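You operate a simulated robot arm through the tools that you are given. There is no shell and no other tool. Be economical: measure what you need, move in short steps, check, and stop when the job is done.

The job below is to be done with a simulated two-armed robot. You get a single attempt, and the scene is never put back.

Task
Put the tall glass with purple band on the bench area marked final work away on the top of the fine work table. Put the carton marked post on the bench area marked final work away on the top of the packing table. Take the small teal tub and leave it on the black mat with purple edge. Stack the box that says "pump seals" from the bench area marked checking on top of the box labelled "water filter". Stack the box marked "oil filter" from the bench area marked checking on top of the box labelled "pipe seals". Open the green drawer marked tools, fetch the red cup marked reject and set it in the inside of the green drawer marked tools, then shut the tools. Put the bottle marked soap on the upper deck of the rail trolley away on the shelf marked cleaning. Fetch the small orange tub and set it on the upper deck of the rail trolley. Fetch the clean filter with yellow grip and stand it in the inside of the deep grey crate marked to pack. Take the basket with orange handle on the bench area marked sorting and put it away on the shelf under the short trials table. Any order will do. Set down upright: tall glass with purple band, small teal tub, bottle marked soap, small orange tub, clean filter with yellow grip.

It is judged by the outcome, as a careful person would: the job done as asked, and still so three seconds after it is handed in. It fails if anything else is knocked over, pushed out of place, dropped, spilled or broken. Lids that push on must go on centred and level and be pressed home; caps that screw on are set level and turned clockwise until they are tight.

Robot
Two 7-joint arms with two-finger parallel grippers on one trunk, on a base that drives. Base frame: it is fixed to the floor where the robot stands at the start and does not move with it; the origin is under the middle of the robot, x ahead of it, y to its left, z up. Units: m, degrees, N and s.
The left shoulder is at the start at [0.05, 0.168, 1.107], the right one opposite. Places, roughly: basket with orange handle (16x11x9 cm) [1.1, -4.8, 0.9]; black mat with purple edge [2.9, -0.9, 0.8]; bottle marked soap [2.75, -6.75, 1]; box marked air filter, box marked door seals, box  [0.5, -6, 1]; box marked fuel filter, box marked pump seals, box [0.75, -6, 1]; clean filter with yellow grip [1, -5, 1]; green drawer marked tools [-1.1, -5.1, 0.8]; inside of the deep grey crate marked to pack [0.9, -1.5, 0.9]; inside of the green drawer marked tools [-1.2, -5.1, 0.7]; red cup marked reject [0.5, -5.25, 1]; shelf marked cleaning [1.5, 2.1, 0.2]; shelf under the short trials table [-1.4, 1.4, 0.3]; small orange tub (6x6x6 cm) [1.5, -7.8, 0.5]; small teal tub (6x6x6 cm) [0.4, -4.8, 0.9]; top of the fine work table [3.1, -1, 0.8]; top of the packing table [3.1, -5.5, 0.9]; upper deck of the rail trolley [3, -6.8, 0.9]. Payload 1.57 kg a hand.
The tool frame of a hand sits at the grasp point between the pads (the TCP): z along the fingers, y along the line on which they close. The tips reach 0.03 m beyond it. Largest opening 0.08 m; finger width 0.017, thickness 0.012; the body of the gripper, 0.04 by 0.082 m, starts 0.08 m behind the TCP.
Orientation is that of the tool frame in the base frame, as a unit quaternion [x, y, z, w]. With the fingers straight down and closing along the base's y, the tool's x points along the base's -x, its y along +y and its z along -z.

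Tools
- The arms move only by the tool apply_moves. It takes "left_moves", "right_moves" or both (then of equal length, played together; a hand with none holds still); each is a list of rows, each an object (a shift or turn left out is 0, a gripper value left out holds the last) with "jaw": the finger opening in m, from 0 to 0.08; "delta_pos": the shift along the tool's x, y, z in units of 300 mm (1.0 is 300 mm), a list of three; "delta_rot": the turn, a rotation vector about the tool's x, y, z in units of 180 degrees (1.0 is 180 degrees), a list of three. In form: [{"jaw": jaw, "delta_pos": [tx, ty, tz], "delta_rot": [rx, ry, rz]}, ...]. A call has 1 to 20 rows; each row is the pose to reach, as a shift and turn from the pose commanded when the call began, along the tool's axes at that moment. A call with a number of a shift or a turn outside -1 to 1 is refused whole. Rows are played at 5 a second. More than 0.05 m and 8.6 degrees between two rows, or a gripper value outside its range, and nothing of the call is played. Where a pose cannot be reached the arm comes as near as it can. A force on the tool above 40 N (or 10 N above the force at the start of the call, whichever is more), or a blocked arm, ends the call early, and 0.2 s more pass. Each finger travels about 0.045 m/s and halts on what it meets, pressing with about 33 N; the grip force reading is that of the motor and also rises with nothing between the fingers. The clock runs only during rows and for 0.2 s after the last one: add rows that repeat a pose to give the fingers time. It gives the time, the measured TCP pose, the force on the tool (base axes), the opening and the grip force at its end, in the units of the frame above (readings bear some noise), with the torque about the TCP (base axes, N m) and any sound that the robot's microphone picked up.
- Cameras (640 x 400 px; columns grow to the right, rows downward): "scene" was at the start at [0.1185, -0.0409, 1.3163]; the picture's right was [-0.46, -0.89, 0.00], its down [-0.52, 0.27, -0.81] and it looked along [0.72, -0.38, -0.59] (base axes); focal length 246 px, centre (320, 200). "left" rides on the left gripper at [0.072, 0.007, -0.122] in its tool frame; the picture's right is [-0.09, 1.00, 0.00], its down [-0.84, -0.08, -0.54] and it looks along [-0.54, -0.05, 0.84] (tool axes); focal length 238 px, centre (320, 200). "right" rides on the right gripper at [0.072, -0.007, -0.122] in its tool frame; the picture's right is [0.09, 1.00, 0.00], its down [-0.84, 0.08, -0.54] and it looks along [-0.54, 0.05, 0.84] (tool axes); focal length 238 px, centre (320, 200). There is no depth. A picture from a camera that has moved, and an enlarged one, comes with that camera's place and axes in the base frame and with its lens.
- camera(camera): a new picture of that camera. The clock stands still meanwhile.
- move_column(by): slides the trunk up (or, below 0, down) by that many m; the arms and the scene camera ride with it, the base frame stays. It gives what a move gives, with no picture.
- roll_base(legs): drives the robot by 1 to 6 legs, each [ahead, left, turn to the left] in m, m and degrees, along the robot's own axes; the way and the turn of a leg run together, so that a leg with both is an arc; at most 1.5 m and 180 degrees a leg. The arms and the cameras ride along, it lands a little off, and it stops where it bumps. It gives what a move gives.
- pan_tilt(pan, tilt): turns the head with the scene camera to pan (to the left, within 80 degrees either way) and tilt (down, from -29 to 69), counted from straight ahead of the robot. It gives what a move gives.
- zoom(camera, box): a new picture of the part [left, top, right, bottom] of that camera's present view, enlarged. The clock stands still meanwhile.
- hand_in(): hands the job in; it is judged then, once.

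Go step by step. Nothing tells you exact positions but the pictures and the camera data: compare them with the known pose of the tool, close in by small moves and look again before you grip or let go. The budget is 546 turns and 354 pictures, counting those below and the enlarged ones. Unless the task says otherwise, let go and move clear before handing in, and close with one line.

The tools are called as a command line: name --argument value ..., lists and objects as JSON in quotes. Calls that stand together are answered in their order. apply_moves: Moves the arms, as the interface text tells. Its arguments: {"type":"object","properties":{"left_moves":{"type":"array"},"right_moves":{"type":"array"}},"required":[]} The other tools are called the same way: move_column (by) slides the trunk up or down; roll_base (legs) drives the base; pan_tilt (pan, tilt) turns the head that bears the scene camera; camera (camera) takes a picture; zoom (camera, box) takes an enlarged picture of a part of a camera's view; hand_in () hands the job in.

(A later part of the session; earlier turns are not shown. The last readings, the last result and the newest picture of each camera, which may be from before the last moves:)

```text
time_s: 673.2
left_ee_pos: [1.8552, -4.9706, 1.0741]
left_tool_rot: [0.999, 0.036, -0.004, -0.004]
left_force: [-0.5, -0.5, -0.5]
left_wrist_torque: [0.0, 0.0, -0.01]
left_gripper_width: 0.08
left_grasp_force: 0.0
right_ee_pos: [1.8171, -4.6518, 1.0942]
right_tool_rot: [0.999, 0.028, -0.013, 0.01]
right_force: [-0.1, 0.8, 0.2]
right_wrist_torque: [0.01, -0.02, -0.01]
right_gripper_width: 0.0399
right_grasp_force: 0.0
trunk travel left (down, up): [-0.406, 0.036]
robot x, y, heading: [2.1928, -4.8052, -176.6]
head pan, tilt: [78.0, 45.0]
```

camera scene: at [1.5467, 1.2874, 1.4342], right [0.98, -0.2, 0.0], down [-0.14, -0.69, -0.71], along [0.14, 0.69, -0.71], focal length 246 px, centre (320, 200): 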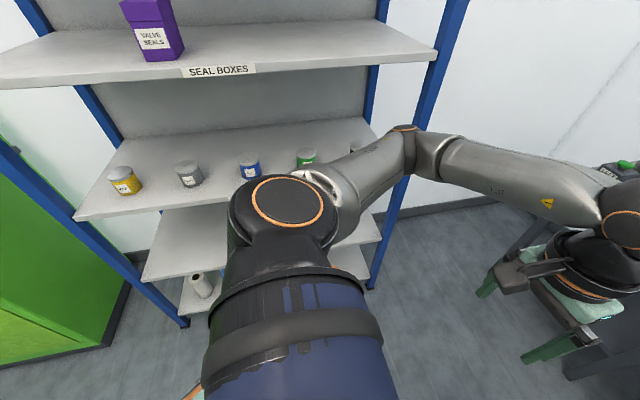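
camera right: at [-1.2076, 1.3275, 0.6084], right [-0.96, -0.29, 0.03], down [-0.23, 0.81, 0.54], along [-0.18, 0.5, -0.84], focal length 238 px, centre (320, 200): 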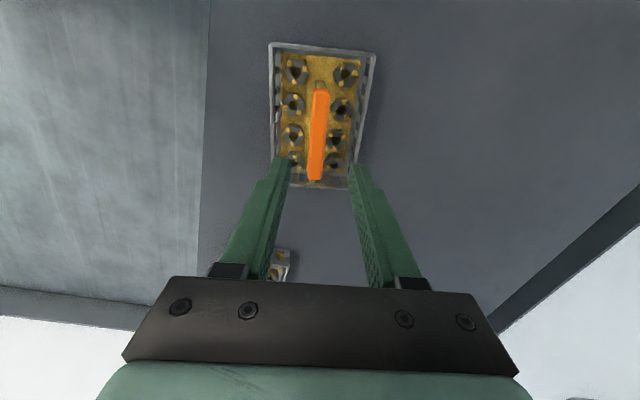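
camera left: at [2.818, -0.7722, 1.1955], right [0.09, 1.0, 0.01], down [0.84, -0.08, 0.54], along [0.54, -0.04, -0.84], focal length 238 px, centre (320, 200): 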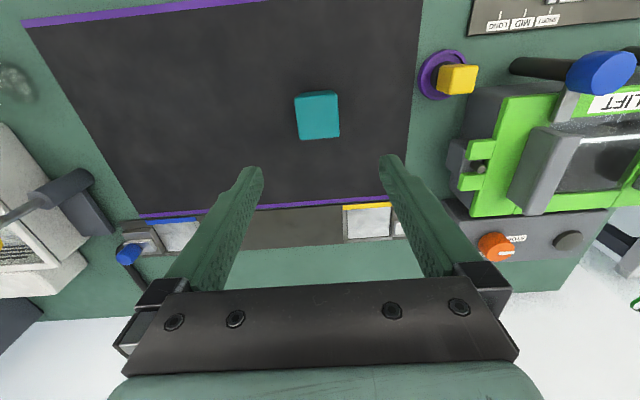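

roll_base --legs '[[0, 0, -3.4], [0.62, 0.06, 0]]'

apply_moves --left_moves '[{"delta_pos": [-0.12, 0, -0.05]}, {"delta_pos": [-0.25, 0, -0.1]}, {"delta_pos": [-0.38, 0, -0.15]}, {"delta_pos": [-0.48, 0, -0.17]}, {"delta_pos": [-0.48, 0, -0.17]}]'

camera --camera "left"

```text
time_s: 677.3
left_ee_pos: [1.1938, -5.0131, 1.0745]
left_tool_rot: [1.0, 0.006, -0.004, -0.005]
left_force: [0.0, -0.5, -0.5]
left_wrist_torque: [0.02, -0.02, -0.02]
left_gripper_width: 0.0801
left_grasp_force: 0.1
right_ee_pos: [1.1744, -4.6904, 1.0926]
right_tool_rot: [1.0, -0.001, -0.013, 0.009]
right_force: [-0.6, 1.2, -0.2]
right_wrist_torque: [-0.01, 0.0, -0.02]
right_gripper_width: 0.04
right_grasp_force: 0.1
trunk travel left (down, up): [-0.406, 0.036]
robot x, y, heading: [1.5383, -4.8625, -179.6]
head pan, tilt: [78.0, 45.0]
```

```text
time_s: 678.5
left_ee_pos: [1.0486, -5.0164, 1.1274]
left_tool_rot: [1.0, 0.007, -0.004, -0.004]
left_force: [-0.7, 0.2, -0.7]
left_wrist_torque: [-0.01, 0.02, 0.03]
left_gripper_width: 0.0799
left_grasp_force: 0.0
right_ee_pos: [1.1748, -4.6899, 1.0932]
right_tool_rot: [1.0, 0.0, -0.013, 0.009]
right_force: [0.0, 1.1, 0.3]
right_wrist_torque: [0.01, 0.01, -0.02]
right_gripper_width: 0.04
right_grasp_force: 0.1
trunk travel left (down, up): [-0.406, 0.036]
robot x, y, heading: [1.5416, -4.861, -179.8]
head pan, tilt: [78.0, 45.0]
```

```text
120 pictures are left
camera left: at [1.1223, -5.0245, 1.2491], right [-0.08, -1.0, -0.01], down [-0.83, 0.06, 0.55], along [-0.55, 0.05, -0.83], focal length 238 px, centre (320, 200)
```

left: 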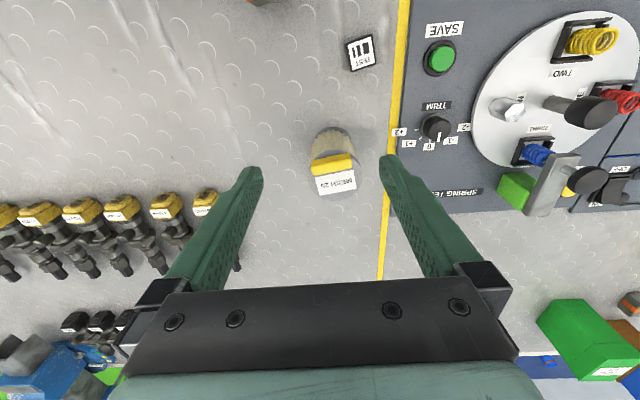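

apply_moves --left_moves '[{"delta_pos": [-0.06, 0.02, 0.03], "jaw": 0.06}, {"delta_pos": [-0.119, 0.042, 0.1], "jaw": 0.06}, {"delta_pos": [-0.119, 0.042, 0.17]}, {"delta_pos": [-0.119, 0.042, 0.22]}, {"delta_pos": [-0.119, 0.042, 0.22]}]'

camera --camera "left"

```text
time_s: 679.7
left_ee_pos: [1.013, -5.0272, 1.0612]
left_tool_rot: [1.0, 0.007, -0.004, -0.004]
left_force: [0.4, 0.0, -0.8]
left_wrist_torque: [0.0, -0.03, 0.01]
left_gripper_width: 0.0599
left_grasp_force: 0.1
right_ee_pos: [1.1733, -4.6895, 1.0931]
right_tool_rot: [1.0, -0.001, -0.014, 0.008]
right_force: [-0.3, 0.1, -0.3]
right_wrist_torque: [-0.02, 0.01, -0.01]
right_gripper_width: 0.0399
right_grasp_force: 0.0
trunk travel left (down, up): [-0.406, 0.036]
robot x, y, heading: [1.5409, -4.8635, -179.6]
head pan, tilt: [78.0, 45.0]
```

```text
119 pictures are left
camera left: at [1.0861, -5.0356, 1.1829], right [-0.08, -1.0, -0.01], down [-0.83, 0.06, 0.55], along [-0.55, 0.05, -0.83], focal length 238 px, centre (320, 200)
```

left: 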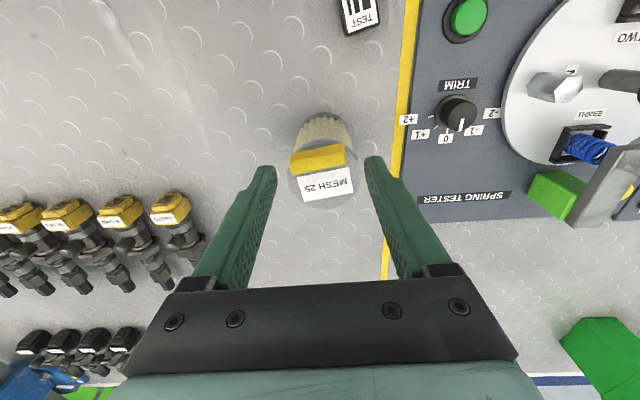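

apply_moves --left_moves '[{"delta_pos": [0, 0, 0.04]}, {"delta_pos": [0, 0, 0.08]}, {"delta_pos": [0, 0, 0.11]}, {"delta_pos": [0, 0, 0.11]}]'

camera --camera "left"

```text
time_s: 680.7
left_ee_pos: [1.0154, -5.028, 1.0292]
left_tool_rot: [1.0, 0.008, -0.005, -0.004]
left_force: [-0.1, 0.3, -0.4]
left_wrist_torque: [-0.01, 0.02, 0.0]
left_gripper_width: 0.0599
left_grasp_force: 0.0
right_ee_pos: [1.1736, -4.6918, 1.0937]
right_tool_rot: [1.0, -0.002, -0.013, 0.009]
right_force: [-0.3, 0.8, 0.1]
right_wrist_torque: [0.0, -0.02, 0.0]
right_gripper_width: 0.0401
right_grasp_force: 0.0
trunk travel left (down, up): [-0.406, 0.036]
robot x, y, heading: [1.5418, -4.8586, -179.9]
head pan, tilt: [78.0, 45.0]
```

```text
118 pictures are left
camera left: at [1.0878, -5.0363, 1.1505], right [-0.08, -1.0, -0.01], down [-0.83, 0.06, 0.55], along [-0.55, 0.05, -0.83], focal length 238 px, centre (320, 200)
```

left: 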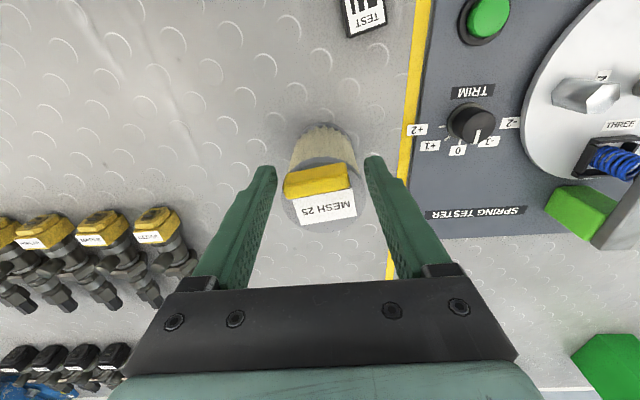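

apply_moves --left_moves '[{"delta_pos": [0, 0, 0.015]}, {"delta_pos": [0, 0, 0.03]}, {"delta_pos": [0, 0, 0.03]}]'

apply_moves --left_moves '[{"jaw": 0.04}, {"jaw": 0.03}, {"jaw": 0.03}, {"jaw": 0.03}]'

camera --camera "left"

```text
time_s: 681.5
left_ee_pos: [1.0148, -5.0283, 1.0199]
left_tool_rot: [1.0, 0.007, -0.004, -0.004]
left_force: [-0.7, -0.1, -0.4]
left_wrist_torque: [0.03, 0.0, -0.01]
left_gripper_width: 0.0598
left_grasp_force: 0.1
right_ee_pos: [1.1744, -4.6911, 1.0924]
right_tool_rot: [1.0, 0.0, -0.014, 0.009]
right_force: [-0.4, -0.1, 0.3]
right_wrist_torque: [0.01, -0.03, -0.01]
right_gripper_width: 0.0403
right_grasp_force: 0.0
trunk travel left (down, up): [-0.406, 0.036]
robot x, y, heading: [1.535, -4.8634, -179.9]
head pan, tilt: [78.0, 45.0]
```

```text
time_s: 682.5
left_ee_pos: [1.0141, -5.0289, 1.0199]
left_tool_rot: [1.0, 0.008, -0.005, -0.005]
left_force: [0.9, -0.3, 0.4]
left_wrist_torque: [-0.12, -0.08, 0.05]
left_gripper_width: 0.0433
left_grasp_force: 32.8
right_ee_pos: [1.173, -4.6891, 1.0926]
right_tool_rot: [1.0, 0.0, -0.013, 0.009]
right_force: [0.3, -0.7, 0.8]
right_wrist_torque: [-0.01, 0.0, 0.01]
right_gripper_width: 0.0397
right_grasp_force: 0.1
trunk travel left (down, up): [-0.406, 0.036]
robot x, y, heading: [1.5402, -4.8656, -179.9]
head pan, tilt: [78.0, 45.0]
```

```text
117 pictures are left
camera left: at [1.0882, -5.0355, 1.1416], right [-0.08, -1.0, -0.01], down [-0.83, 0.06, 0.55], along [-0.55, 0.05, -0.83], focal length 238 px, centre (320, 200)
```

left: 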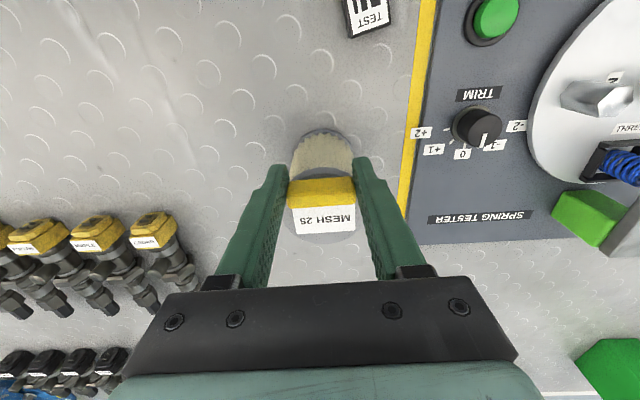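

Gripped on the yellow grip (4.3 cm), and it even squared up. I'll lift.

apply_moves --left_moves '[{"delta_pos": [0, 0, -0.06]}, {"delta_pos": [0, 0, -0.16]}, {"delta_pos": [0, 0, -0.28]}, {"delta_pos": [0, 0, -0.4]}, {"delta_pos": [0, 0, -0.4]}]'

pan_tilt --pan 10 --tilt 35

camera --camera "scene"

```text
time_s: 683.7
left_ee_pos: [1.0139, -5.0265, 1.1366]
left_tool_rot: [1.0, 0.008, -0.004, -0.005]
left_force: [-0.7, 0.4, -1.8]
left_wrist_torque: [0.01, -0.04, 0.0]
left_gripper_width: 0.0435
left_grasp_force: 32.6
right_ee_pos: [1.1729, -4.6903, 1.0934]
right_tool_rot: [1.0, -0.001, -0.013, 0.009]
right_force: [0.4, 0.5, -0.3]
right_wrist_torque: [-0.02, -0.01, -0.03]
right_gripper_width: 0.0401
right_grasp_force: 0.0
trunk travel left (down, up): [-0.406, 0.036]
robot x, y, heading: [1.5419, -4.8667, -179.9]
head pan, tilt: [78.0, 45.0]
```

```text
time_s: 685.1
left_ee_pos: [1.0147, -5.0264, 1.1367]
left_tool_rot: [1.0, 0.007, -0.004, -0.004]
left_force: [-0.7, 0.5, -1.4]
left_wrist_torque: [0.01, -0.03, 0.01]
left_gripper_width: 0.0433
left_grasp_force: 33.2
right_ee_pos: [1.1742, -4.6908, 1.0922]
right_tool_rot: [1.0, -0.001, -0.013, 0.009]
right_force: [-0.6, -0.1, 0.4]
right_wrist_torque: [-0.04, 0.01, 0.01]
right_gripper_width: 0.0399
right_grasp_force: 0.1
trunk travel left (down, up): [-0.406, 0.036]
robot x, y, heading: [1.5376, -4.8663, -179.7]
head pan, tilt: [10.0, 35.0]
```

```text
116 pictures are left
camera scene: at [1.4138, -4.8794, 1.449], right [-0.18, 0.98, 0.0], down [0.56, 0.1, -0.82], along [-0.81, -0.14, -0.57], focal length 246 px, centre (320, 200)
```

scene: 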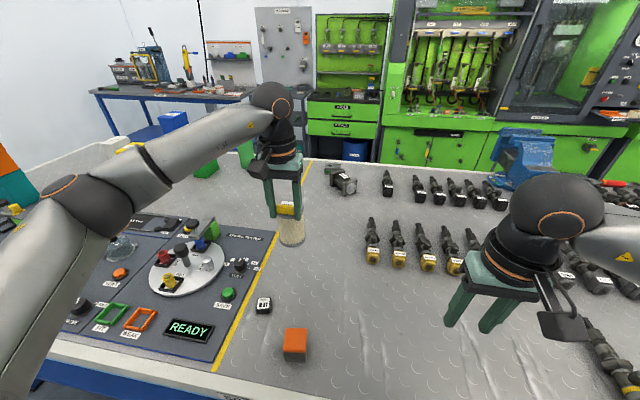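

roll_base --legs '[[-0.4, 0, 0], [0, -1.5, 0], [0, -1.5, 0], [0, -0.5, 0]]'

pan_tilt --pan 0 --tilt 25

camera --camera "scene"

```text
time_s: 704.3
left_ee_pos: [1.3519, -1.5239, 1.1364]
left_tool_rot: [1.0, 0.029, -0.005, -0.004]
left_force: [0.5, -0.1, -1.6]
left_wrist_torque: [-0.04, -0.06, 0.02]
left_gripper_width: 0.0433
left_grasp_force: 32.6
right_ee_pos: [1.4959, -1.1815, 1.0924]
right_tool_rot: [1.0, 0.022, -0.012, 0.01]
right_force: [-0.3, 0.4, 0.3]
right_wrist_torque: [-0.01, 0.01, 0.0]
right_gripper_width: 0.0401
right_grasp_force: 0.0
trunk travel left (down, up): [-0.406, 0.036]
robot x, y, heading: [1.8676, -1.3406, -177.6]
head pan, tilt: [10.0, 35.0]
```

```text
time_s: 705.0
left_ee_pos: [1.35, -1.5242, 1.1361]
left_tool_rot: [1.0, 0.028, -0.005, -0.004]
left_force: [0.3, -0.1, -0.4]
left_wrist_torque: [0.03, -0.07, 0.02]
left_gripper_width: 0.0432
left_grasp_force: 33.2
right_ee_pos: [1.4946, -1.181, 1.0928]
right_tool_rot: [1.0, 0.021, -0.013, 0.009]
right_force: [0.4, -0.1, 0.2]
right_wrist_torque: [0.01, 0.0, 0.01]
right_gripper_width: 0.04
right_grasp_force: 0.0
trunk travel left (down, up): [-0.406, 0.036]
robot x, y, heading: [1.8692, -1.3346, -177.2]
head pan, tilt: [0.0, 25.0]
```

```text
115 pictures are left
camera scene: at [1.7368, -1.3445, 1.4647], right [-0.05, 1.0, 0.0], down [0.42, 0.02, -0.91], along [-0.91, -0.04, -0.42], focal length 246 px, centre (320, 200)
```

scene: 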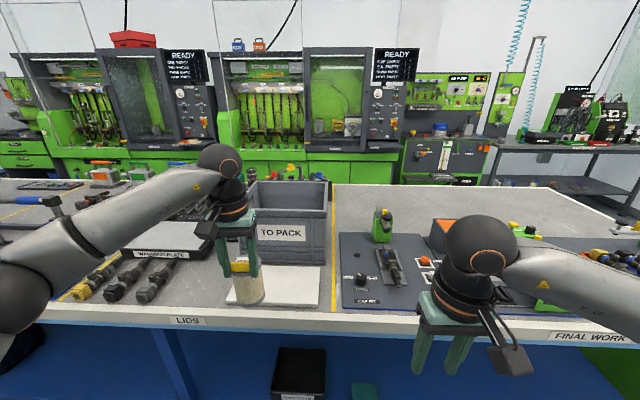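

The crate spans about x 0.76–1.05, y -1.61 to -1.35, with its rim at z≈1.10. I'll raise the filter above the rim and move in.

move_column --by 0.034

apply_moves --left_moves '[{"delta_pos": [0, 0, -0.12]}, {"delta_pos": [0, 0, -0.24]}, {"delta_pos": [0, 0, -0.33]}, {"delta_pos": [0, 0, -0.33]}]'

roll_base --legs '[[0, 0, -2.8], [0.3, -0.02, 0]]'

camera --camera "left"

camera --camera "scene"

```text
time_s: 705.8
left_ee_pos: [1.3505, -1.5241, 1.1708]
left_tool_rot: [1.0, 0.029, -0.005, -0.004]
left_force: [-0.7, -0.3, -0.8]
left_wrist_torque: [-0.01, -0.05, -0.02]
left_gripper_width: 0.0433
left_grasp_force: 32.8
right_ee_pos: [1.4936, -1.1816, 1.1269]
right_tool_rot: [1.0, 0.02, -0.013, 0.009]
right_force: [0.1, -0.5, -0.9]
right_wrist_torque: [0.0, 0.02, -0.01]
right_gripper_width: 0.0402
right_grasp_force: 0.0
trunk travel left (down, up): [-0.44, 0.002]
robot x, y, heading: [1.868, -1.3387, -177.4]
head pan, tilt: [0.0, 25.0]
```

```text
time_s: 706.8
left_ee_pos: [1.3507, -1.5235, 1.2682]
left_tool_rot: [1.0, 0.029, -0.005, -0.004]
left_force: [0.1, -1.1, -0.2]
left_wrist_torque: [0.01, -0.03, 0.02]
left_gripper_width: 0.0432
left_grasp_force: 33.2
right_ee_pos: [1.4947, -1.1808, 1.1273]
right_tool_rot: [1.0, 0.022, -0.014, 0.009]
right_force: [0.1, -0.1, -0.1]
right_wrist_torque: [-0.01, -0.01, -0.02]
right_gripper_width: 0.0398
right_grasp_force: 0.1
trunk travel left (down, up): [-0.44, 0.002]
robot x, y, heading: [1.8674, -1.3355, -177.4]
head pan, tilt: [0.0, 25.0]
```

```text
time_s: 709.3
left_ee_pos: [1.0397, -1.4784, 1.2694]
left_tool_rot: [1.0, 0.005, -0.005, -0.004]
left_force: [-0.3, -0.1, -1.8]
left_wrist_torque: [0.02, -0.08, -0.04]
left_gripper_width: 0.0431
left_grasp_force: 33.7
right_ee_pos: [1.2008, -1.1427, 1.1275]
right_tool_rot: [1.0, -0.004, -0.013, 0.008]
right_force: [0.6, 0.2, 0.8]
right_wrist_torque: [0.01, -0.02, 0.02]
right_gripper_width: 0.0403
right_grasp_force: 0.1
trunk travel left (down, up): [-0.44, 0.002]
robot x, y, heading: [1.5648, -1.3172, 179.9]
head pan, tilt: [0.0, 25.0]
```

```text
114 pictures are left
camera left: at [1.1123, -1.4858, 1.3912], right [-0.08, -1.0, -0.01], down [-0.83, 0.07, 0.55], along [-0.55, 0.05, -0.84], focal length 238 px, centre (320, 200)
```

left: 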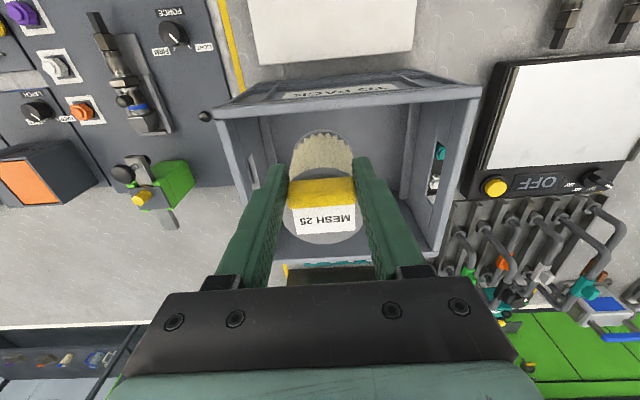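

```text
113 pictures are left
camera scene: at [1.4335, -1.3171, 1.4987], right [0.0, 1.0, 0.0], down [0.42, 0.0, -0.91], along [-0.91, 0.0, -0.42], focal length 246 px, centre (320, 200)
```

scene: 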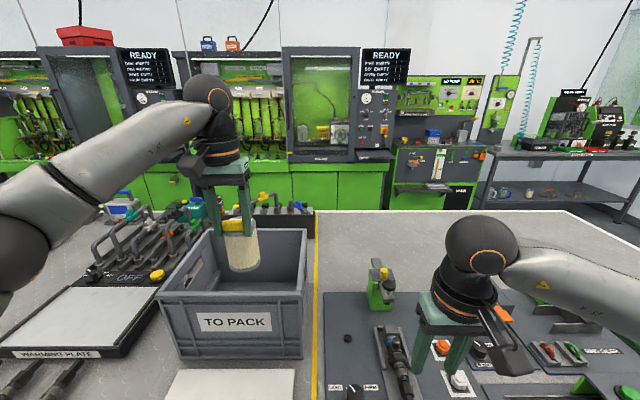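

roll_base --legs '[[0.045, 0.022, 0]]'

apply_moves --left_moves '[{"delta_pos": [-0.06, 0, 0]}, {"delta_pos": [-0.09, 0, 0.05]}, {"delta_pos": [-0.09, 0, 0.12]}, {"delta_pos": [-0.09, 0, 0.2]}, {"delta_pos": [-0.09, 0, 0.2]}]'

camera --camera "left"

camera --camera "scene"

```text
time_s: 710.2
left_ee_pos: [1.0331, -1.4887, 1.2684]
left_tool_rot: [1.0, 0.001, -0.003, -0.004]
left_force: [-0.7, 0.0, -1.4]
left_wrist_torque: [0.06, -0.04, 0.01]
left_gripper_width: 0.0433
left_grasp_force: 33.1
right_ee_pos: [1.1972, -1.1546, 1.127]
right_tool_rot: [1.0, -0.006, -0.012, 0.009]
right_force: [0.3, -0.6, 0.4]
right_wrist_torque: [0.03, 0.03, -0.06]
right_gripper_width: 0.0399
right_grasp_force: 0.1
trunk travel left (down, up): [-0.44, 0.002]
robot x, y, heading: [1.5613, -1.329, 179.6]
head pan, tilt: [0.0, 25.0]
stopped in leg 1: the robot was blocked; the commanded pose is now the measured one
```

```text
time_s: 711.5
left_ee_pos: [1.0057, -1.4849, 1.2088]
left_tool_rot: [1.0, 0.001, -0.004, -0.004]
left_force: [0.1, 0.1, -1.9]
left_wrist_torque: [-0.01, -0.04, 0.0]
left_gripper_width: 0.0431
left_grasp_force: 33.7
right_ee_pos: [1.1958, -1.1546, 1.1273]
right_tool_rot: [1.0, -0.007, -0.012, 0.009]
right_force: [-0.7, -0.3, 0.0]
right_wrist_torque: [0.01, -0.02, -0.03]
right_gripper_width: 0.0399
right_grasp_force: 0.1
trunk travel left (down, up): [-0.44, 0.002]
robot x, y, heading: [1.5595, -1.3314, 179.7]
head pan, tilt: [0.0, 25.0]
```

```text
112 pictures are left
camera left: at [1.0787, -1.4948, 1.3299], right [-0.09, -1.0, -0.01], down [-0.83, 0.07, 0.55], along [-0.55, 0.06, -0.84], focal length 238 px, centre (320, 200)
```

left: 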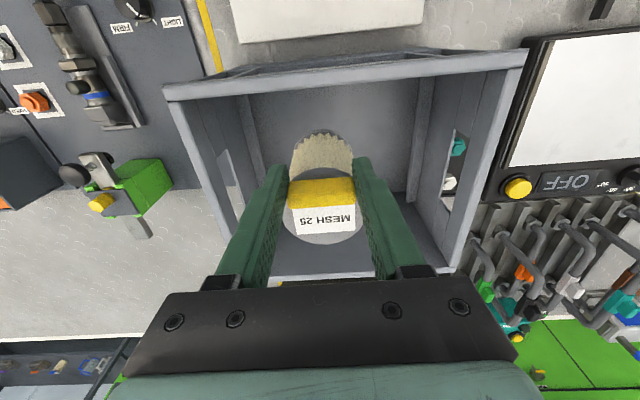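

```text
111 pictures are left
camera scene: at [1.4293, -1.3298, 1.4988], right [0.01, 1.0, 0.0], down [0.42, 0.0, -0.91], along [-0.91, 0.01, -0.42], focal length 246 px, centre (320, 200)
```

scene: 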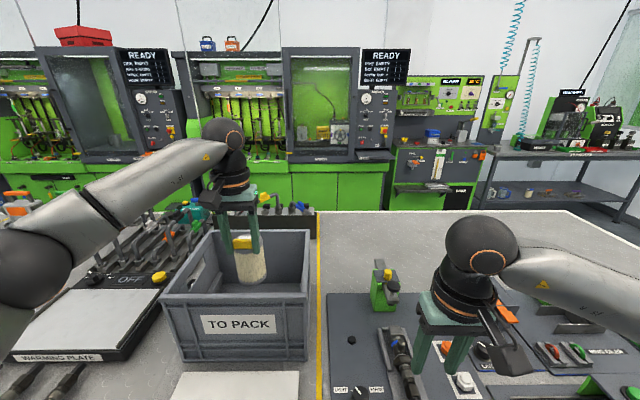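

apply_moves --left_moves '[{"delta_pos": [-0.05, 0.02, -0.02]}, {"delta_pos": [-0.1, 0.04, -0.02]}, {"delta_pos": [-0.15, 0.04, 0]}, {"delta_pos": [-0.15, 0.04, 0]}]'

```text
time_s: 712.5
left_ee_pos: [0.9604, -1.4994, 1.2081]
left_tool_rot: [1.0, 0.002, -0.004, -0.004]
left_force: [-0.5, -0.1, -0.5]
left_wrist_torque: [0.0, -0.07, 0.0]
left_gripper_width: 0.0432
left_grasp_force: 32.9
right_ee_pos: [1.1977, -1.1537, 1.127]
right_tool_rot: [1.0, -0.007, -0.014, 0.009]
right_force: [-0.5, -0.4, -0.5]
right_wrist_torque: [-0.01, 0.0, -0.01]
right_gripper_width: 0.0401
right_grasp_force: 0.2
trunk travel left (down, up): [-0.44, 0.002]
robot x, y, heading: [1.5633, -1.3302, 179.6]
head pan, tilt: [0.0, 25.0]
```

The left arm reaches well inside. I'll lower the filter into the crate.

apply_moves --left_moves '[{"delta_pos": [0, 0, 0.12]}, {"delta_pos": [0, 0, 0.24]}, {"delta_pos": [0, 0, 0.36]}, {"delta_pos": [0, 0, 0.46]}, {"delta_pos": [0, 0, 0.46]}]'

camera --camera "left"

```text
time_s: 713.6
left_ee_pos: [0.9613, -1.5002, 1.0717]
left_tool_rot: [1.0, 0.001, -0.003, -0.004]
left_force: [0.0, -0.4, -1.5]
left_wrist_torque: [0.02, -0.01, 0.0]
left_gripper_width: 0.043
left_grasp_force: 33.2
right_ee_pos: [1.197, -1.1527, 1.1269]
right_tool_rot: [1.0, -0.007, -0.014, 0.009]
right_force: [-0.5, 0.9, 0.5]
right_wrist_torque: [0.02, -0.01, 0.01]
right_gripper_width: 0.0397
right_grasp_force: 0.0
trunk travel left (down, up): [-0.44, 0.002]
robot x, y, heading: [1.5629, -1.331, 179.7]
head pan, tilt: [0.0, 25.0]
```

```text
110 pictures are left
camera left: at [1.0353, -1.5079, 1.1934], right [-0.09, -1.0, -0.01], down [-0.83, 0.07, 0.55], along [-0.55, 0.06, -0.84], focal length 238 px, centre (320, 200)
```

left: 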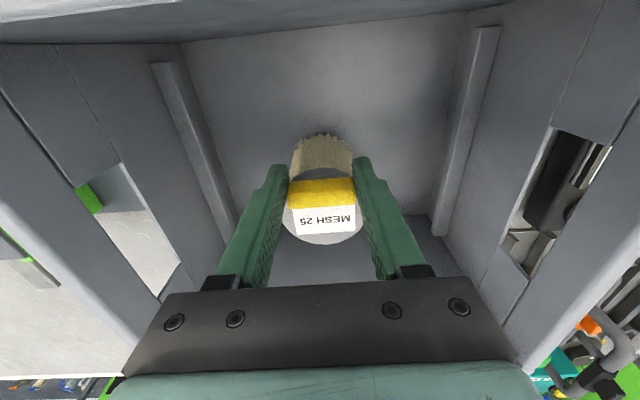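

apply_moves --left_moves '[{"delta_pos": [0, 0, 0.03]}, {"delta_pos": [0, 0, 0.06]}, {"delta_pos": [0, 0, 0.08]}, {"delta_pos": [0, 0, 0.1]}, {"delta_pos": [0, 0, 0.1]}]'

apply_moves --left_moves '[{"delta_pos": [0, 0, 0.012]}, {"delta_pos": [0, 0, 0.022]}, {"delta_pos": [0, 0, 0.022]}]'

```text
time_s: 714.9
left_ee_pos: [0.959, -1.4986, 1.0429]
left_tool_rot: [1.0, 0.001, -0.004, -0.004]
left_force: [-0.9, 0.1, -0.8]
left_wrist_torque: [-0.02, -0.03, 0.01]
left_gripper_width: 0.0433
left_grasp_force: 32.8
right_ee_pos: [1.1968, -1.1532, 1.1268]
right_tool_rot: [1.0, -0.007, -0.014, 0.009]
right_force: [0.6, 0.0, 0.3]
right_wrist_torque: [0.0, 0.04, 0.01]
right_gripper_width: 0.04
right_grasp_force: 0.0
trunk travel left (down, up): [-0.44, 0.002]
robot x, y, heading: [1.5631, -1.3292, 179.5]
head pan, tilt: [0.0, 25.0]
```

```text
time_s: 715.6
left_ee_pos: [0.9601, -1.4975, 1.0357]
left_tool_rot: [1.0, 0.001, -0.004, -0.005]
left_force: [-0.6, 0.1, -0.9]
left_wrist_torque: [0.01, -0.04, 0.0]
left_gripper_width: 0.0431
left_grasp_force: 33.0
right_ee_pos: [1.1963, -1.1535, 1.1264]
right_tool_rot: [1.0, -0.007, -0.013, 0.009]
right_force: [0.2, 0.5, 0.3]
right_wrist_torque: [-0.02, 0.01, 0.0]
right_gripper_width: 0.0402
right_grasp_force: 0.0
trunk travel left (down, up): [-0.44, 0.002]
robot x, y, heading: [1.5579, -1.3326, 179.4]
head pan, tilt: [0.0, 25.0]
```

apply_moves --left_moves '[{"delta_pos": [0, 0, 0.012]}, {"delta_pos": [0, 0, 0.024]}, {"delta_pos": [0, 0, 0.03]}, {"delta_pos": [0, 0, 0.03]}]'

camera --camera "left"

```text
time_s: 716.6
left_ee_pos: [0.959, -1.498, 1.0295]
left_tool_rot: [1.0, 0.001, -0.008, -0.006]
left_force: [0.9, 0.7, 23.5]
left_wrist_torque: [-0.27, 0.13, -0.05]
left_gripper_width: 0.0434
left_grasp_force: 32.8
right_ee_pos: [1.1996, -1.1527, 1.1286]
right_tool_rot: [1.0, -0.007, -0.014, 0.009]
right_force: [-0.6, 0.4, 0.9]
right_wrist_torque: [0.02, 0.02, 0.01]
right_gripper_width: 0.04
right_grasp_force: 0.1
trunk travel left (down, up): [-0.44, 0.002]
robot x, y, heading: [1.5587, -1.3338, 179.6]
head pan, tilt: [0.0, 25.0]
```

```text
109 pictures are left
camera left: at [1.0345, -1.5057, 1.1513], right [-0.09, -1.0, -0.01], down [-0.83, 0.07, 0.56], along [-0.55, 0.06, -0.83], focal length 238 px, centre (320, 200)
```

left: 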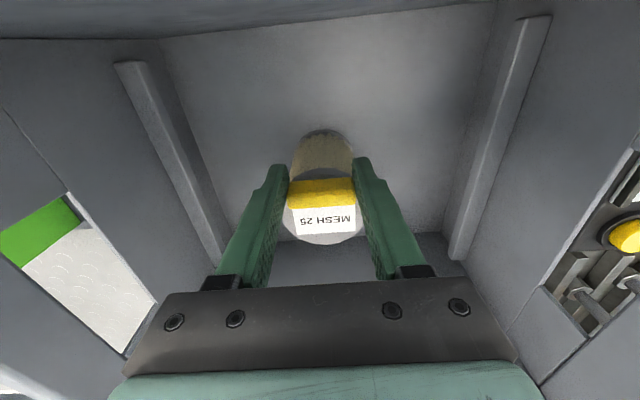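

The filter stands on the crate floor. I'll ease up, release and lift straight out.

apply_moves --left_moves '[{"delta_pos": [0, 0, -0.008]}, {"delta_pos": [0, 0, -0.008], "jaw": 0.055}, {"delta_pos": [0, 0, -0.008], "jaw": 0.065}, {"delta_pos": [0, 0, -0.008], "jaw": 0.065}]'

apply_moves --left_moves '[{"delta_pos": [0, 0, -0.06]}, {"delta_pos": [0, 0, -0.18]}, {"delta_pos": [0, 0, -0.32]}, {"delta_pos": [0, 0, -0.46]}, {"delta_pos": [0, 0, -0.55]}]'

camera --camera "left"

```text
time_s: 717.6
left_ee_pos: [0.96, -1.4974, 1.0284]
left_tool_rot: [1.0, 0.001, -0.004, -0.004]
left_force: [0.2, -0.2, -1.0]
left_wrist_torque: [0.0, 0.0, -0.01]
left_gripper_width: 0.0648
left_grasp_force: 0.0
right_ee_pos: [1.1965, -1.1535, 1.1271]
right_tool_rot: [1.0, -0.007, -0.013, 0.008]
right_force: [0.2, 0.5, -0.4]
right_wrist_torque: [0.03, 0.0, 0.0]
right_gripper_width: 0.0399
right_grasp_force: 0.1
trunk travel left (down, up): [-0.44, 0.002]
robot x, y, heading: [1.5604, -1.3318, 179.6]
head pan, tilt: [0.0, 25.0]
```

```text
time_s: 718.9
left_ee_pos: [0.9655, -1.4993, 1.1931]
left_tool_rot: [1.0, 0.001, -0.003, -0.004]
left_force: [0.2, 0.6, 0.4]
left_wrist_torque: [0.01, -0.02, -0.01]
left_gripper_width: 0.0647
left_grasp_force: 0.1
right_ee_pos: [1.1968, -1.1542, 1.1282]
right_tool_rot: [1.0, -0.006, -0.013, 0.009]
right_force: [-0.2, 0.4, 0.1]
right_wrist_torque: [0.02, 0.02, -0.02]
right_gripper_width: 0.04
right_grasp_force: 0.0
trunk travel left (down, up): [-0.44, 0.002]
robot x, y, heading: [1.5609, -1.3296, 179.5]
head pan, tilt: [0.0, 25.0]
```

```text
108 pictures are left
camera left: at [1.0375, -1.5076, 1.3157], right [-0.09, -1.0, -0.01], down [-0.83, 0.07, 0.55], along [-0.55, 0.06, -0.84], focal length 238 px, centre (320, 200)
```

left: 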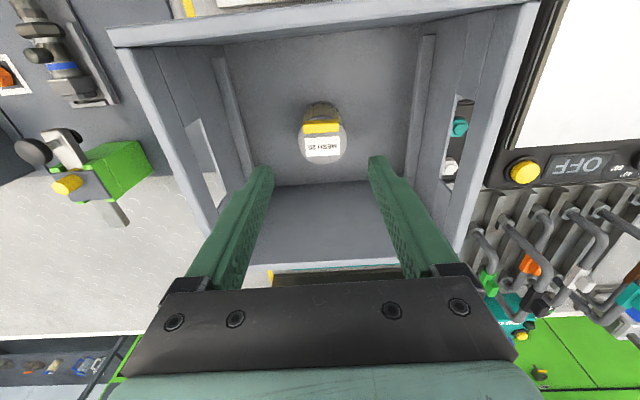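

The filter stands in the crate. The last item is the soap, so I'll drive back to the rail trolley.

roll_base --legs '[[-0.42, 0, 0], [0, 0, 90], [0, 0, 90], [0, -1.5, 0], [0, -1.5, 0], [0, -1.4, 0]]'

roll_base --legs '[[0, 0, 0.5], [0, -1.15, 0]]'

pan_tilt --pan 5 --tilt 25

camera --camera "scene"

```text
time_s: 749.9
left_ee_pos: [2.4618, -5.6311, 1.1938]
left_tool_rot: [0.028, 1.0, -0.005, 0.005]
left_force: [-0.2, 0.2, 0.6]
left_wrist_torque: [0.0, 0.03, 0.02]
left_gripper_width: 0.0652
left_grasp_force: 0.1
right_ee_pos: [2.208, -5.9635, 1.1264]
right_tool_rot: [0.037, 0.999, 0.008, 0.013]
right_force: [-0.1, 0.3, -0.7]
right_wrist_torque: [0.01, -0.04, 0.01]
right_gripper_width: 0.0402
right_grasp_force: 0.0
trunk travel left (down, up): [-0.44, 0.002]
robot x, y, heading: [1.8537, -5.7641, -4.0]
head pan, tilt: [0.0, 25.0]
```

```text
time_s: 755.8
left_ee_pos: [2.3933, -6.7374, 1.1936]
left_tool_rot: [0.027, 1.0, -0.005, 0.004]
left_force: [-0.6, 0.4, -0.5]
left_wrist_torque: [0.02, 0.02, 0.02]
left_gripper_width: 0.0653
left_grasp_force: 0.1
right_ee_pos: [2.1417, -7.0688, 1.1272]
right_tool_rot: [0.034, 0.999, 0.009, 0.014]
right_force: [-0.8, 0.3, -0.1]
right_wrist_torque: [0.03, 0.02, -0.04]
right_gripper_width: 0.0401
right_grasp_force: 0.0
trunk travel left (down, up): [-0.44, 0.002]
robot x, y, heading: [1.7952, -6.8723, -3.6]
head pan, tilt: [0.0, 25.0]
```

```text
time_s: 756.5
left_ee_pos: [2.3927, -6.7352, 1.1934]
left_tool_rot: [0.027, 1.0, -0.004, 0.005]
left_force: [-0.1, -0.6, -0.5]
left_wrist_torque: [-0.06, 0.03, -0.03]
left_gripper_width: 0.0648
left_grasp_force: 0.1
right_ee_pos: [2.1414, -7.0692, 1.1273]
right_tool_rot: [0.035, 0.999, 0.008, 0.014]
right_force: [-0.1, 0.2, 0.1]
right_wrist_torque: [-0.02, -0.02, 0.02]
right_gripper_width: 0.0399
right_grasp_force: 0.1
trunk travel left (down, up): [-0.44, 0.002]
robot x, y, heading: [1.787, -6.8686, -3.6]
head pan, tilt: [5.0, 25.0]
```

```text
107 pictures are left
camera scene: at [1.9207, -6.8723, 1.4988], right [0.02, -1.0, 0.0], down [-0.42, -0.01, -0.91], along [0.91, 0.02, -0.42], focal length 246 px, centre (320, 200)
```

scene: 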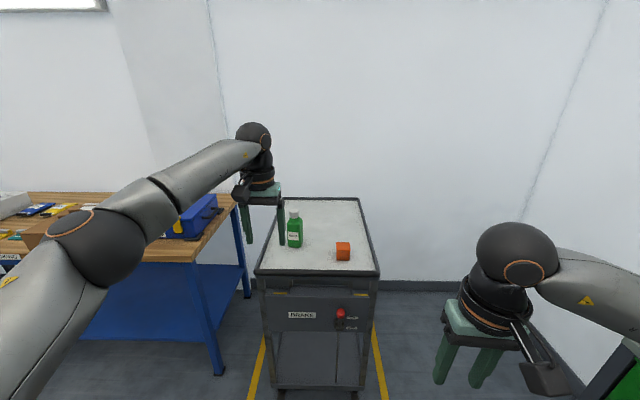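

Before grasping the soap, I'll test the left arm's low, tilted reach here in open space.

apply_moves --left_moves '[{"delta_pos": [0.1, 0, 0], "delta_rot": [0, -0.042, 0]}, {"delta_pos": [0.2, 0, 0.05], "delta_rot": [0, -0.083, 0]}, {"delta_pos": [0.3, 0, 0.1], "delta_rot": [0, -0.125, 0]}, {"delta_pos": [0.4, 0, 0.15], "delta_rot": [0, -0.167, 0]}, {"delta_pos": [0.5, 0, 0.2], "delta_rot": [0, -0.208, 0]}, {"delta_pos": [0.5, 0, 0.3], "delta_rot": [0, -0.25, 0]}, {"delta_pos": [0.5, 0, 0.3], "delta_rot": [0, -0.25, 0]}]'

move_column --by -0.4

apply_moves --left_moves '[{"delta_pos": [0.1, 0, 0.1]}, {"delta_pos": [0.2, 0, 0.2]}, {"delta_pos": [0.3, 0, 0.3]}, {"delta_pos": [0.4, 0, 0.4]}, {"delta_pos": [0.5, 0, 0.5]}, {"delta_pos": [0.6, 0, 0.6]}, {"delta_pos": [0.7, 0, 0.7]}, {"delta_pos": [0.8, 0, 0.8]}, {"delta_pos": [0.9, 0, 0.9]}]'

```text
time_s: 758.1
left_ee_pos: [2.2414, -6.7297, 1.1021]
left_tool_rot: [0.023, 0.922, -0.015, 0.386]
left_force: [-0.7, 0.7, 0.2]
left_wrist_torque: [-0.02, -0.01, 0.04]
left_gripper_width: 0.065
left_grasp_force: 0.1
right_ee_pos: [2.1404, -7.0693, 1.1268]
right_tool_rot: [0.034, 0.999, 0.008, 0.013]
right_force: [-0.3, -0.8, -0.3]
right_wrist_torque: [0.0, 0.02, 0.02]
right_gripper_width: 0.04
right_grasp_force: 0.0
trunk travel left (down, up): [-0.44, 0.002]
robot x, y, heading: [1.7884, -6.8703, -3.5]
head pan, tilt: [5.0, 25.0]
```

```text
time_s: 761.9
left_ee_pos: [2.2408, -6.73, 0.7019]
left_tool_rot: [0.023, 0.922, -0.014, 0.386]
left_force: [0.4, 0.6, -0.5]
left_wrist_torque: [0.01, 0.04, -0.02]
left_gripper_width: 0.0647
left_grasp_force: 0.1
right_ee_pos: [2.1406, -7.0687, 0.7268]
right_tool_rot: [0.035, 0.999, 0.009, 0.014]
right_force: [0.2, 0.3, -0.2]
right_wrist_torque: [0.0, -0.01, -0.01]
right_gripper_width: 0.0399
right_grasp_force: 0.0
trunk travel left (down, up): [-0.04, 0.402]
robot x, y, heading: [1.7882, -6.8714, -3.6]
head pan, tilt: [5.0, 25.0]
```

```text
time_s: 763.9
left_ee_pos: [2.2779, -6.7908, 0.3387]
left_tool_rot: [0.014, 0.93, 0.009, 0.368]
left_force: [0.9, 0.6, 0.0]
left_wrist_torque: [-0.01, 0.01, -0.01]
left_gripper_width: 0.0651
left_grasp_force: 0.1
left hand out of reach, approached as far as the arm can: row 4, 5, 6, 7, 8, 9
right_ee_pos: [2.1417, -7.068, 0.7274]
right_tool_rot: [0.035, 0.999, 0.009, 0.014]
right_force: [0.0, 0.4, 0.4]
right_wrist_torque: [-0.01, 0.0, 0.0]
right_gripper_width: 0.04
right_grasp_force: 0.1
trunk travel left (down, up): [-0.04, 0.402]
robot x, y, heading: [1.7884, -6.8742, -4.0]
head pan, tilt: [5.0, 25.0]
```

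apply_moves --left_moves '[{"delta_pos": [0, 0.05, 0], "delta_rot": [0, 0.042, 0]}, {"delta_pos": [0, 0.1, 0], "delta_rot": [0, 0.083, 0]}, {"delta_pos": [0, 0.1, 0], "delta_rot": [0, 0.083, 0]}]'

apply_moves --left_moves '[{"delta_pos": [0.06, 0, 0.1]}, {"delta_pos": [0.12, 0, 0.2]}, {"delta_pos": [0.18, 0, 0.3]}, {"delta_pos": [0.24, 0, 0.4]}]'

```text
time_s: 764.7
left_ee_pos: [2.2792, -6.7613, 0.339]
left_tool_rot: [0.013, 0.97, 0.009, 0.244]
left_force: [0.1, -0.7, -1.0]
left_wrist_torque: [0.01, -0.01, 0.0]
left_gripper_width: 0.0653
left_grasp_force: 0.1
right_ee_pos: [2.1422, -7.0687, 0.7267]
right_tool_rot: [0.034, 0.999, 0.009, 0.014]
right_force: [1.0, 0.5, 0.1]
right_wrist_torque: [0.02, 0.01, 0.02]
right_gripper_width: 0.0399
right_grasp_force: 0.1
trunk travel left (down, up): [-0.04, 0.402]
robot x, y, heading: [1.7885, -6.8721, -3.6]
head pan, tilt: [5.0, 25.0]
```

```text
time_s: 765.9
left_ee_pos: [2.2911, -6.7339, 0.2265]
left_tool_rot: [0.005, 0.966, 0.021, 0.257]
left_force: [-0.2, -1.0, -0.5]
left_wrist_torque: [-0.01, 0.02, -0.01]
left_gripper_width: 0.0651
left_grasp_force: 0.0
left hand out of reach, approached as far as the arm can: row 4
right_ee_pos: [2.1409, -7.0688, 0.7274]
right_tool_rot: [0.034, 0.999, 0.009, 0.013]
right_force: [0.2, -0.5, 0.4]
right_wrist_torque: [0.01, 0.01, -0.05]
right_gripper_width: 0.0401
right_grasp_force: 0.1
trunk travel left (down, up): [-0.04, 0.402]
robot x, y, heading: [1.7921, -6.8696, -4.0]
head pan, tilt: [5.0, 25.0]
stopped in row 4 (left hand): the arm was blocked; the commanded pose is now the measured one
```

The left arm can go down to z≈0.23 with a 30° tilt, which is enough for the low shelf. I'll raise it again and approach the soap with this tilt.

move_column --by 0.4

apply_moves --left_moves '[{"delta_pos": [-0.07, 0.03, -0.12]}, {"delta_pos": [-0.14, 0.06, -0.24]}, {"delta_pos": [-0.21, 0.09, -0.36]}, {"delta_pos": [-0.28, 0.12, -0.48]}, {"delta_pos": [-0.35, 0.15, -0.6]}, {"delta_pos": [-0.42, 0.18, -0.72]}, {"delta_pos": [-0.49, 0.2, -0.84]}, {"delta_pos": [-0.56, 0.2, -0.96]}]'

apply_moves --left_moves '[{"delta_pos": [-0.07, 0, -0.12]}, {"delta_pos": [-0.14, 0, -0.24]}, {"delta_pos": [-0.21, 0, -0.36]}, {"delta_pos": [-0.28, 0, -0.48]}]'

```text
time_s: 769.8
left_ee_pos: [2.2907, -6.7344, 0.6247]
left_tool_rot: [0.005, 0.966, 0.021, 0.257]
left_force: [-0.3, -0.2, -1.3]
left_wrist_torque: [0.04, 0.01, 0.0]
left_gripper_width: 0.0651
left_grasp_force: 0.0
right_ee_pos: [2.141, -7.07, 1.1262]
right_tool_rot: [0.035, 0.999, 0.008, 0.013]
right_force: [-0.1, -0.2, -0.7]
right_wrist_torque: [0.01, 0.0, -0.04]
right_gripper_width: 0.04
right_grasp_force: 0.0
trunk travel left (down, up): [-0.44, 0.002]
robot x, y, heading: [1.7862, -6.8715, -3.9]
head pan, tilt: [5.0, 25.0]
```

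```text
time_s: 771.6
left_ee_pos: [2.2958, -6.689, 0.9599]
left_tool_rot: [0.005, 0.967, 0.021, 0.256]
left_force: [-0.7, -0.1, 1.1]
left_wrist_torque: [0.01, -0.01, -0.02]
left_gripper_width: 0.065
left_grasp_force: 0.0
right_ee_pos: [2.1416, -7.0676, 1.1265]
right_tool_rot: [0.035, 0.999, 0.008, 0.013]
right_force: [-0.4, -1.2, -0.3]
right_wrist_torque: [-0.01, -0.04, 0.0]
right_gripper_width: 0.0402
right_grasp_force: 0.1
trunk travel left (down, up): [-0.44, 0.002]
robot x, y, heading: [1.7877, -6.8717, -3.9]
head pan, tilt: [5.0, 25.0]
```

```text
time_s: 772.6
left_ee_pos: [2.295, -6.6957, 1.1282]
left_tool_rot: [0.005, 0.967, 0.022, 0.255]
left_force: [0.1, -0.1, 0.1]
left_wrist_torque: [0.0, -0.03, -0.02]
left_gripper_width: 0.0649
left_grasp_force: 0.0
right_ee_pos: [2.14, -7.0695, 1.1273]
right_tool_rot: [0.035, 0.999, 0.008, 0.014]
right_force: [-0.9, -0.2, 0.5]
right_wrist_torque: [-0.01, 0.03, -0.01]
right_gripper_width: 0.0401
right_grasp_force: 0.0
trunk travel left (down, up): [-0.44, 0.002]
robot x, y, heading: [1.7879, -6.8722, -3.7]
head pan, tilt: [5.0, 25.0]
```

roll_base --legs '[[0, 0, 3.7], [0.38, -0.08, 0]]'

camera --camera "left"

camera --camera "scene"

```text
time_s: 775.5
left_ee_pos: [2.6681, -6.7454, 1.1289]
left_tool_rot: [-0.026, 0.966, 0.029, 0.256]
left_force: [1.0, 0.2, 0.1]
left_wrist_torque: [0.04, 0.0, -0.01]
left_gripper_width: 0.0648
left_grasp_force: 0.0
right_ee_pos: [2.5372, -7.1251, 1.1265]
right_tool_rot: [0.004, 1.0, 0.009, 0.014]
right_force: [0.3, 0.4, -0.5]
right_wrist_torque: [0.01, 0.02, 0.0]
right_gripper_width: 0.0401
right_grasp_force: 0.0
trunk travel left (down, up): [-0.44, 0.002]
robot x, y, heading: [2.1728, -6.9488, -0.4]
head pan, tilt: [5.0, 25.0]
```

```text
106 pictures are left
camera left: at [2.5457, -6.7503, 1.1994], right [0.02, 1.0, 0.09], down [0.47, -0.09, 0.88], along [0.89, 0.03, -0.46], focal length 238 px, centre (320, 200)
```

left: 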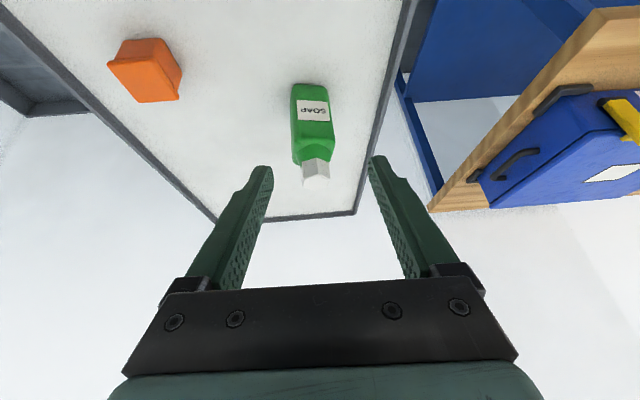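

```text
105 pictures are left
camera scene: at [2.305, -6.9437, 1.4987], right [0.09, -1.0, 0.0], down [-0.42, -0.04, -0.91], along [0.9, 0.08, -0.42], focal length 246 px, centre (320, 200)
```

scene: 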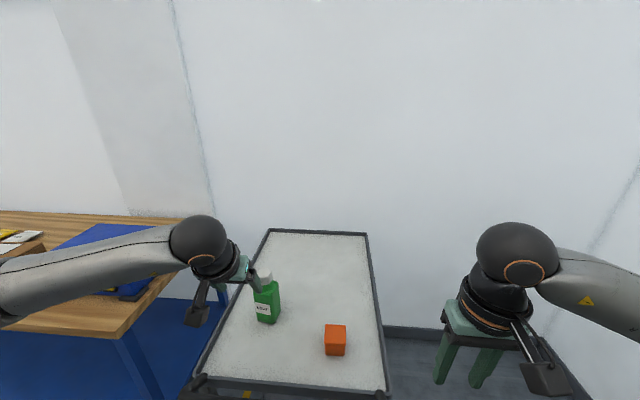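

apply_moves --left_moves '[{"delta_pos": [-0.1, -0.02, 0.08], "jaw": 0.075}, {"delta_pos": [-0.2, -0.043, 0.16], "jaw": 0.08}, {"delta_pos": [-0.2, -0.043, 0.29], "jaw": 0.08}, {"delta_pos": [-0.2, -0.043, 0.4]}, {"delta_pos": [-0.2, -0.043, 0.4]}]'

camera --camera "left"

```text
time_s: 776.7
left_ee_pos: [2.7848, -6.7483, 1.0541]
left_tool_rot: [-0.025, 0.966, 0.029, 0.256]
left_force: [0.6, -0.5, 0.5]
left_wrist_torque: [0.02, -0.03, 0.0]
left_gripper_width: 0.0798
left_grasp_force: 0.0
right_ee_pos: [2.5359, -7.126, 1.1293]
right_tool_rot: [0.004, 1.0, 0.009, 0.013]
right_force: [0.2, -0.3, 0.1]
right_wrist_torque: [0.02, -0.01, 0.0]
right_gripper_width: 0.04
right_grasp_force: 0.0
trunk travel left (down, up): [-0.44, 0.002]
robot x, y, heading: [2.1708, -6.9491, -0.4]
head pan, tilt: [5.0, 25.0]
```

```text
104 pictures are left
camera left: at [2.6622, -6.7527, 1.124], right [0.02, 1.0, 0.09], down [0.46, -0.09, 0.88], along [0.89, 0.03, -0.46], focal length 238 px, centre (320, 200)
```

left: 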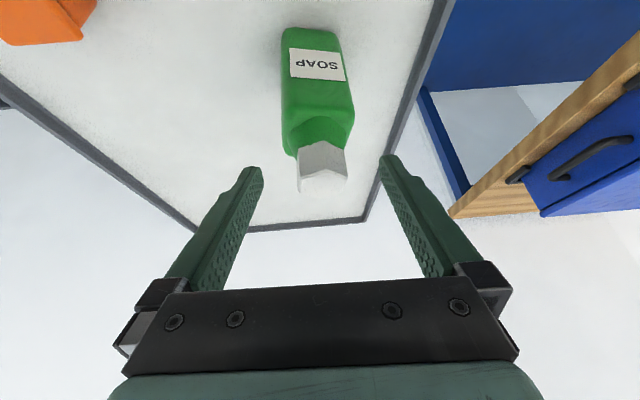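

apply_moves --left_moves '[{"delta_pos": [0, -0.005, 0.1]}, {"delta_pos": [0, -0.008, 0.18]}, {"delta_pos": [0, -0.008, 0.24]}, {"delta_pos": [0, -0.008, 0.24]}]'

camera --camera "left"

zoom --camera "scene" --box '[180, 200, 360, 370]'

```text
time_s: 777.7
left_ee_pos: [2.8173, -6.7455, 0.9906]
left_tool_rot: [-0.025, 0.966, 0.028, 0.255]
left_force: [0.3, -0.6, 0.1]
left_wrist_torque: [-0.01, -0.01, -0.02]
left_gripper_width: 0.0798
left_grasp_force: 0.0
right_ee_pos: [2.5363, -7.1248, 1.127]
right_tool_rot: [0.004, 1.0, 0.009, 0.013]
right_force: [0.4, 0.9, -0.1]
right_wrist_torque: [0.03, 0.0, 0.0]
right_gripper_width: 0.0403
right_grasp_force: 0.0
trunk travel left (down, up): [-0.44, 0.002]
robot x, y, heading: [2.1689, -6.9492, -0.1]
head pan, tilt: [5.0, 25.0]
```

```text
103 pictures are left
camera left: at [2.695, -6.7511, 1.0621], right [0.02, 1.0, 0.09], down [0.46, -0.09, 0.88], along [0.89, 0.03, -0.46], focal length 238 px, centre (320, 200)
```

left: 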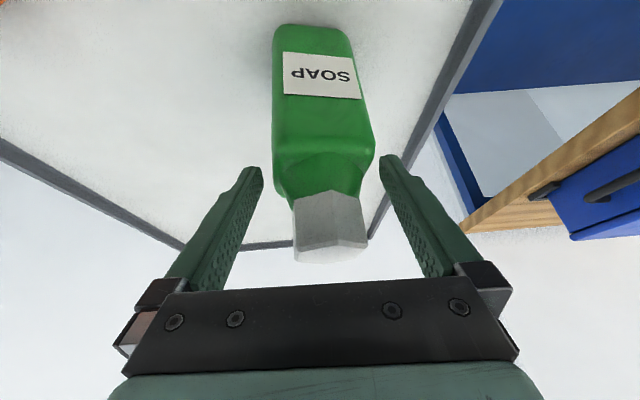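

```text
2.35 times, centred on (270, 285) of scene
camera zoom: at [2.3042, -6.9435, 1.4988], right [0.09, -1.0, 0.0], down [-0.42, -0.04, -0.91], along [0.9, 0.08, -0.42], focal length 579 px, centre (438, 0)
```

zoom: 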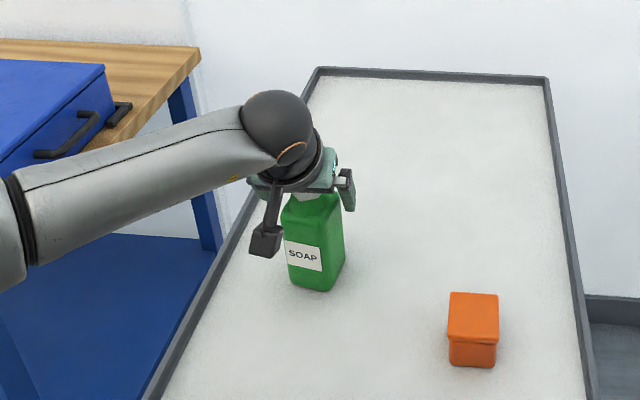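

apply_moves --left_moves '[{"delta_pos": [0, 0.008, 0.01], "jaw": 0.065}, {"delta_pos": [0, 0.008, 0.01], "jaw": 0.05}, {"delta_pos": [0, 0.008, 0.01], "jaw": 0.04}, {"delta_pos": [0, 0.008, 0.01], "jaw": 0.04}, {"delta_pos": [0, 0.008, 0.01], "jaw": 0.04}]'

camera --camera "left"

```text
time_s: 778.9
left_ee_pos: [2.8183, -6.7438, 0.9892]
left_tool_rot: [-0.025, 0.966, 0.028, 0.256]
left_force: [-0.6, -1.9, 2.1]
left_wrist_torque: [-0.29, -0.1, -0.03]
left_gripper_width: 0.0603
left_grasp_force: 32.7
right_ee_pos: [2.5369, -7.1262, 1.1276]
right_tool_rot: [0.003, 1.0, 0.009, 0.014]
right_force: [0.1, -0.1, -0.3]
right_wrist_torque: [0.02, -0.01, 0.02]
right_gripper_width: 0.0401
right_grasp_force: 0.1
trunk travel left (down, up): [-0.44, 0.002]
robot x, y, heading: [2.1741, -6.9514, -0.3]
head pan, tilt: [5.0, 25.0]
```

```text
101 pictures are left
camera left: at [2.6957, -6.7486, 1.0599], right [0.02, 1.0, 0.09], down [0.46, -0.09, 0.88], along [0.89, 0.03, -0.46], focal length 238 px, centre (320, 200)
```

left: 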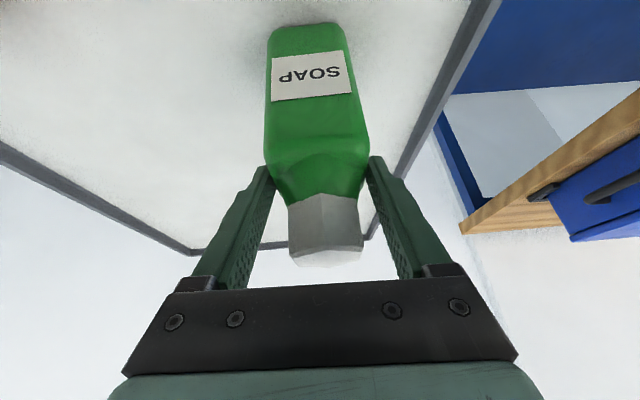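

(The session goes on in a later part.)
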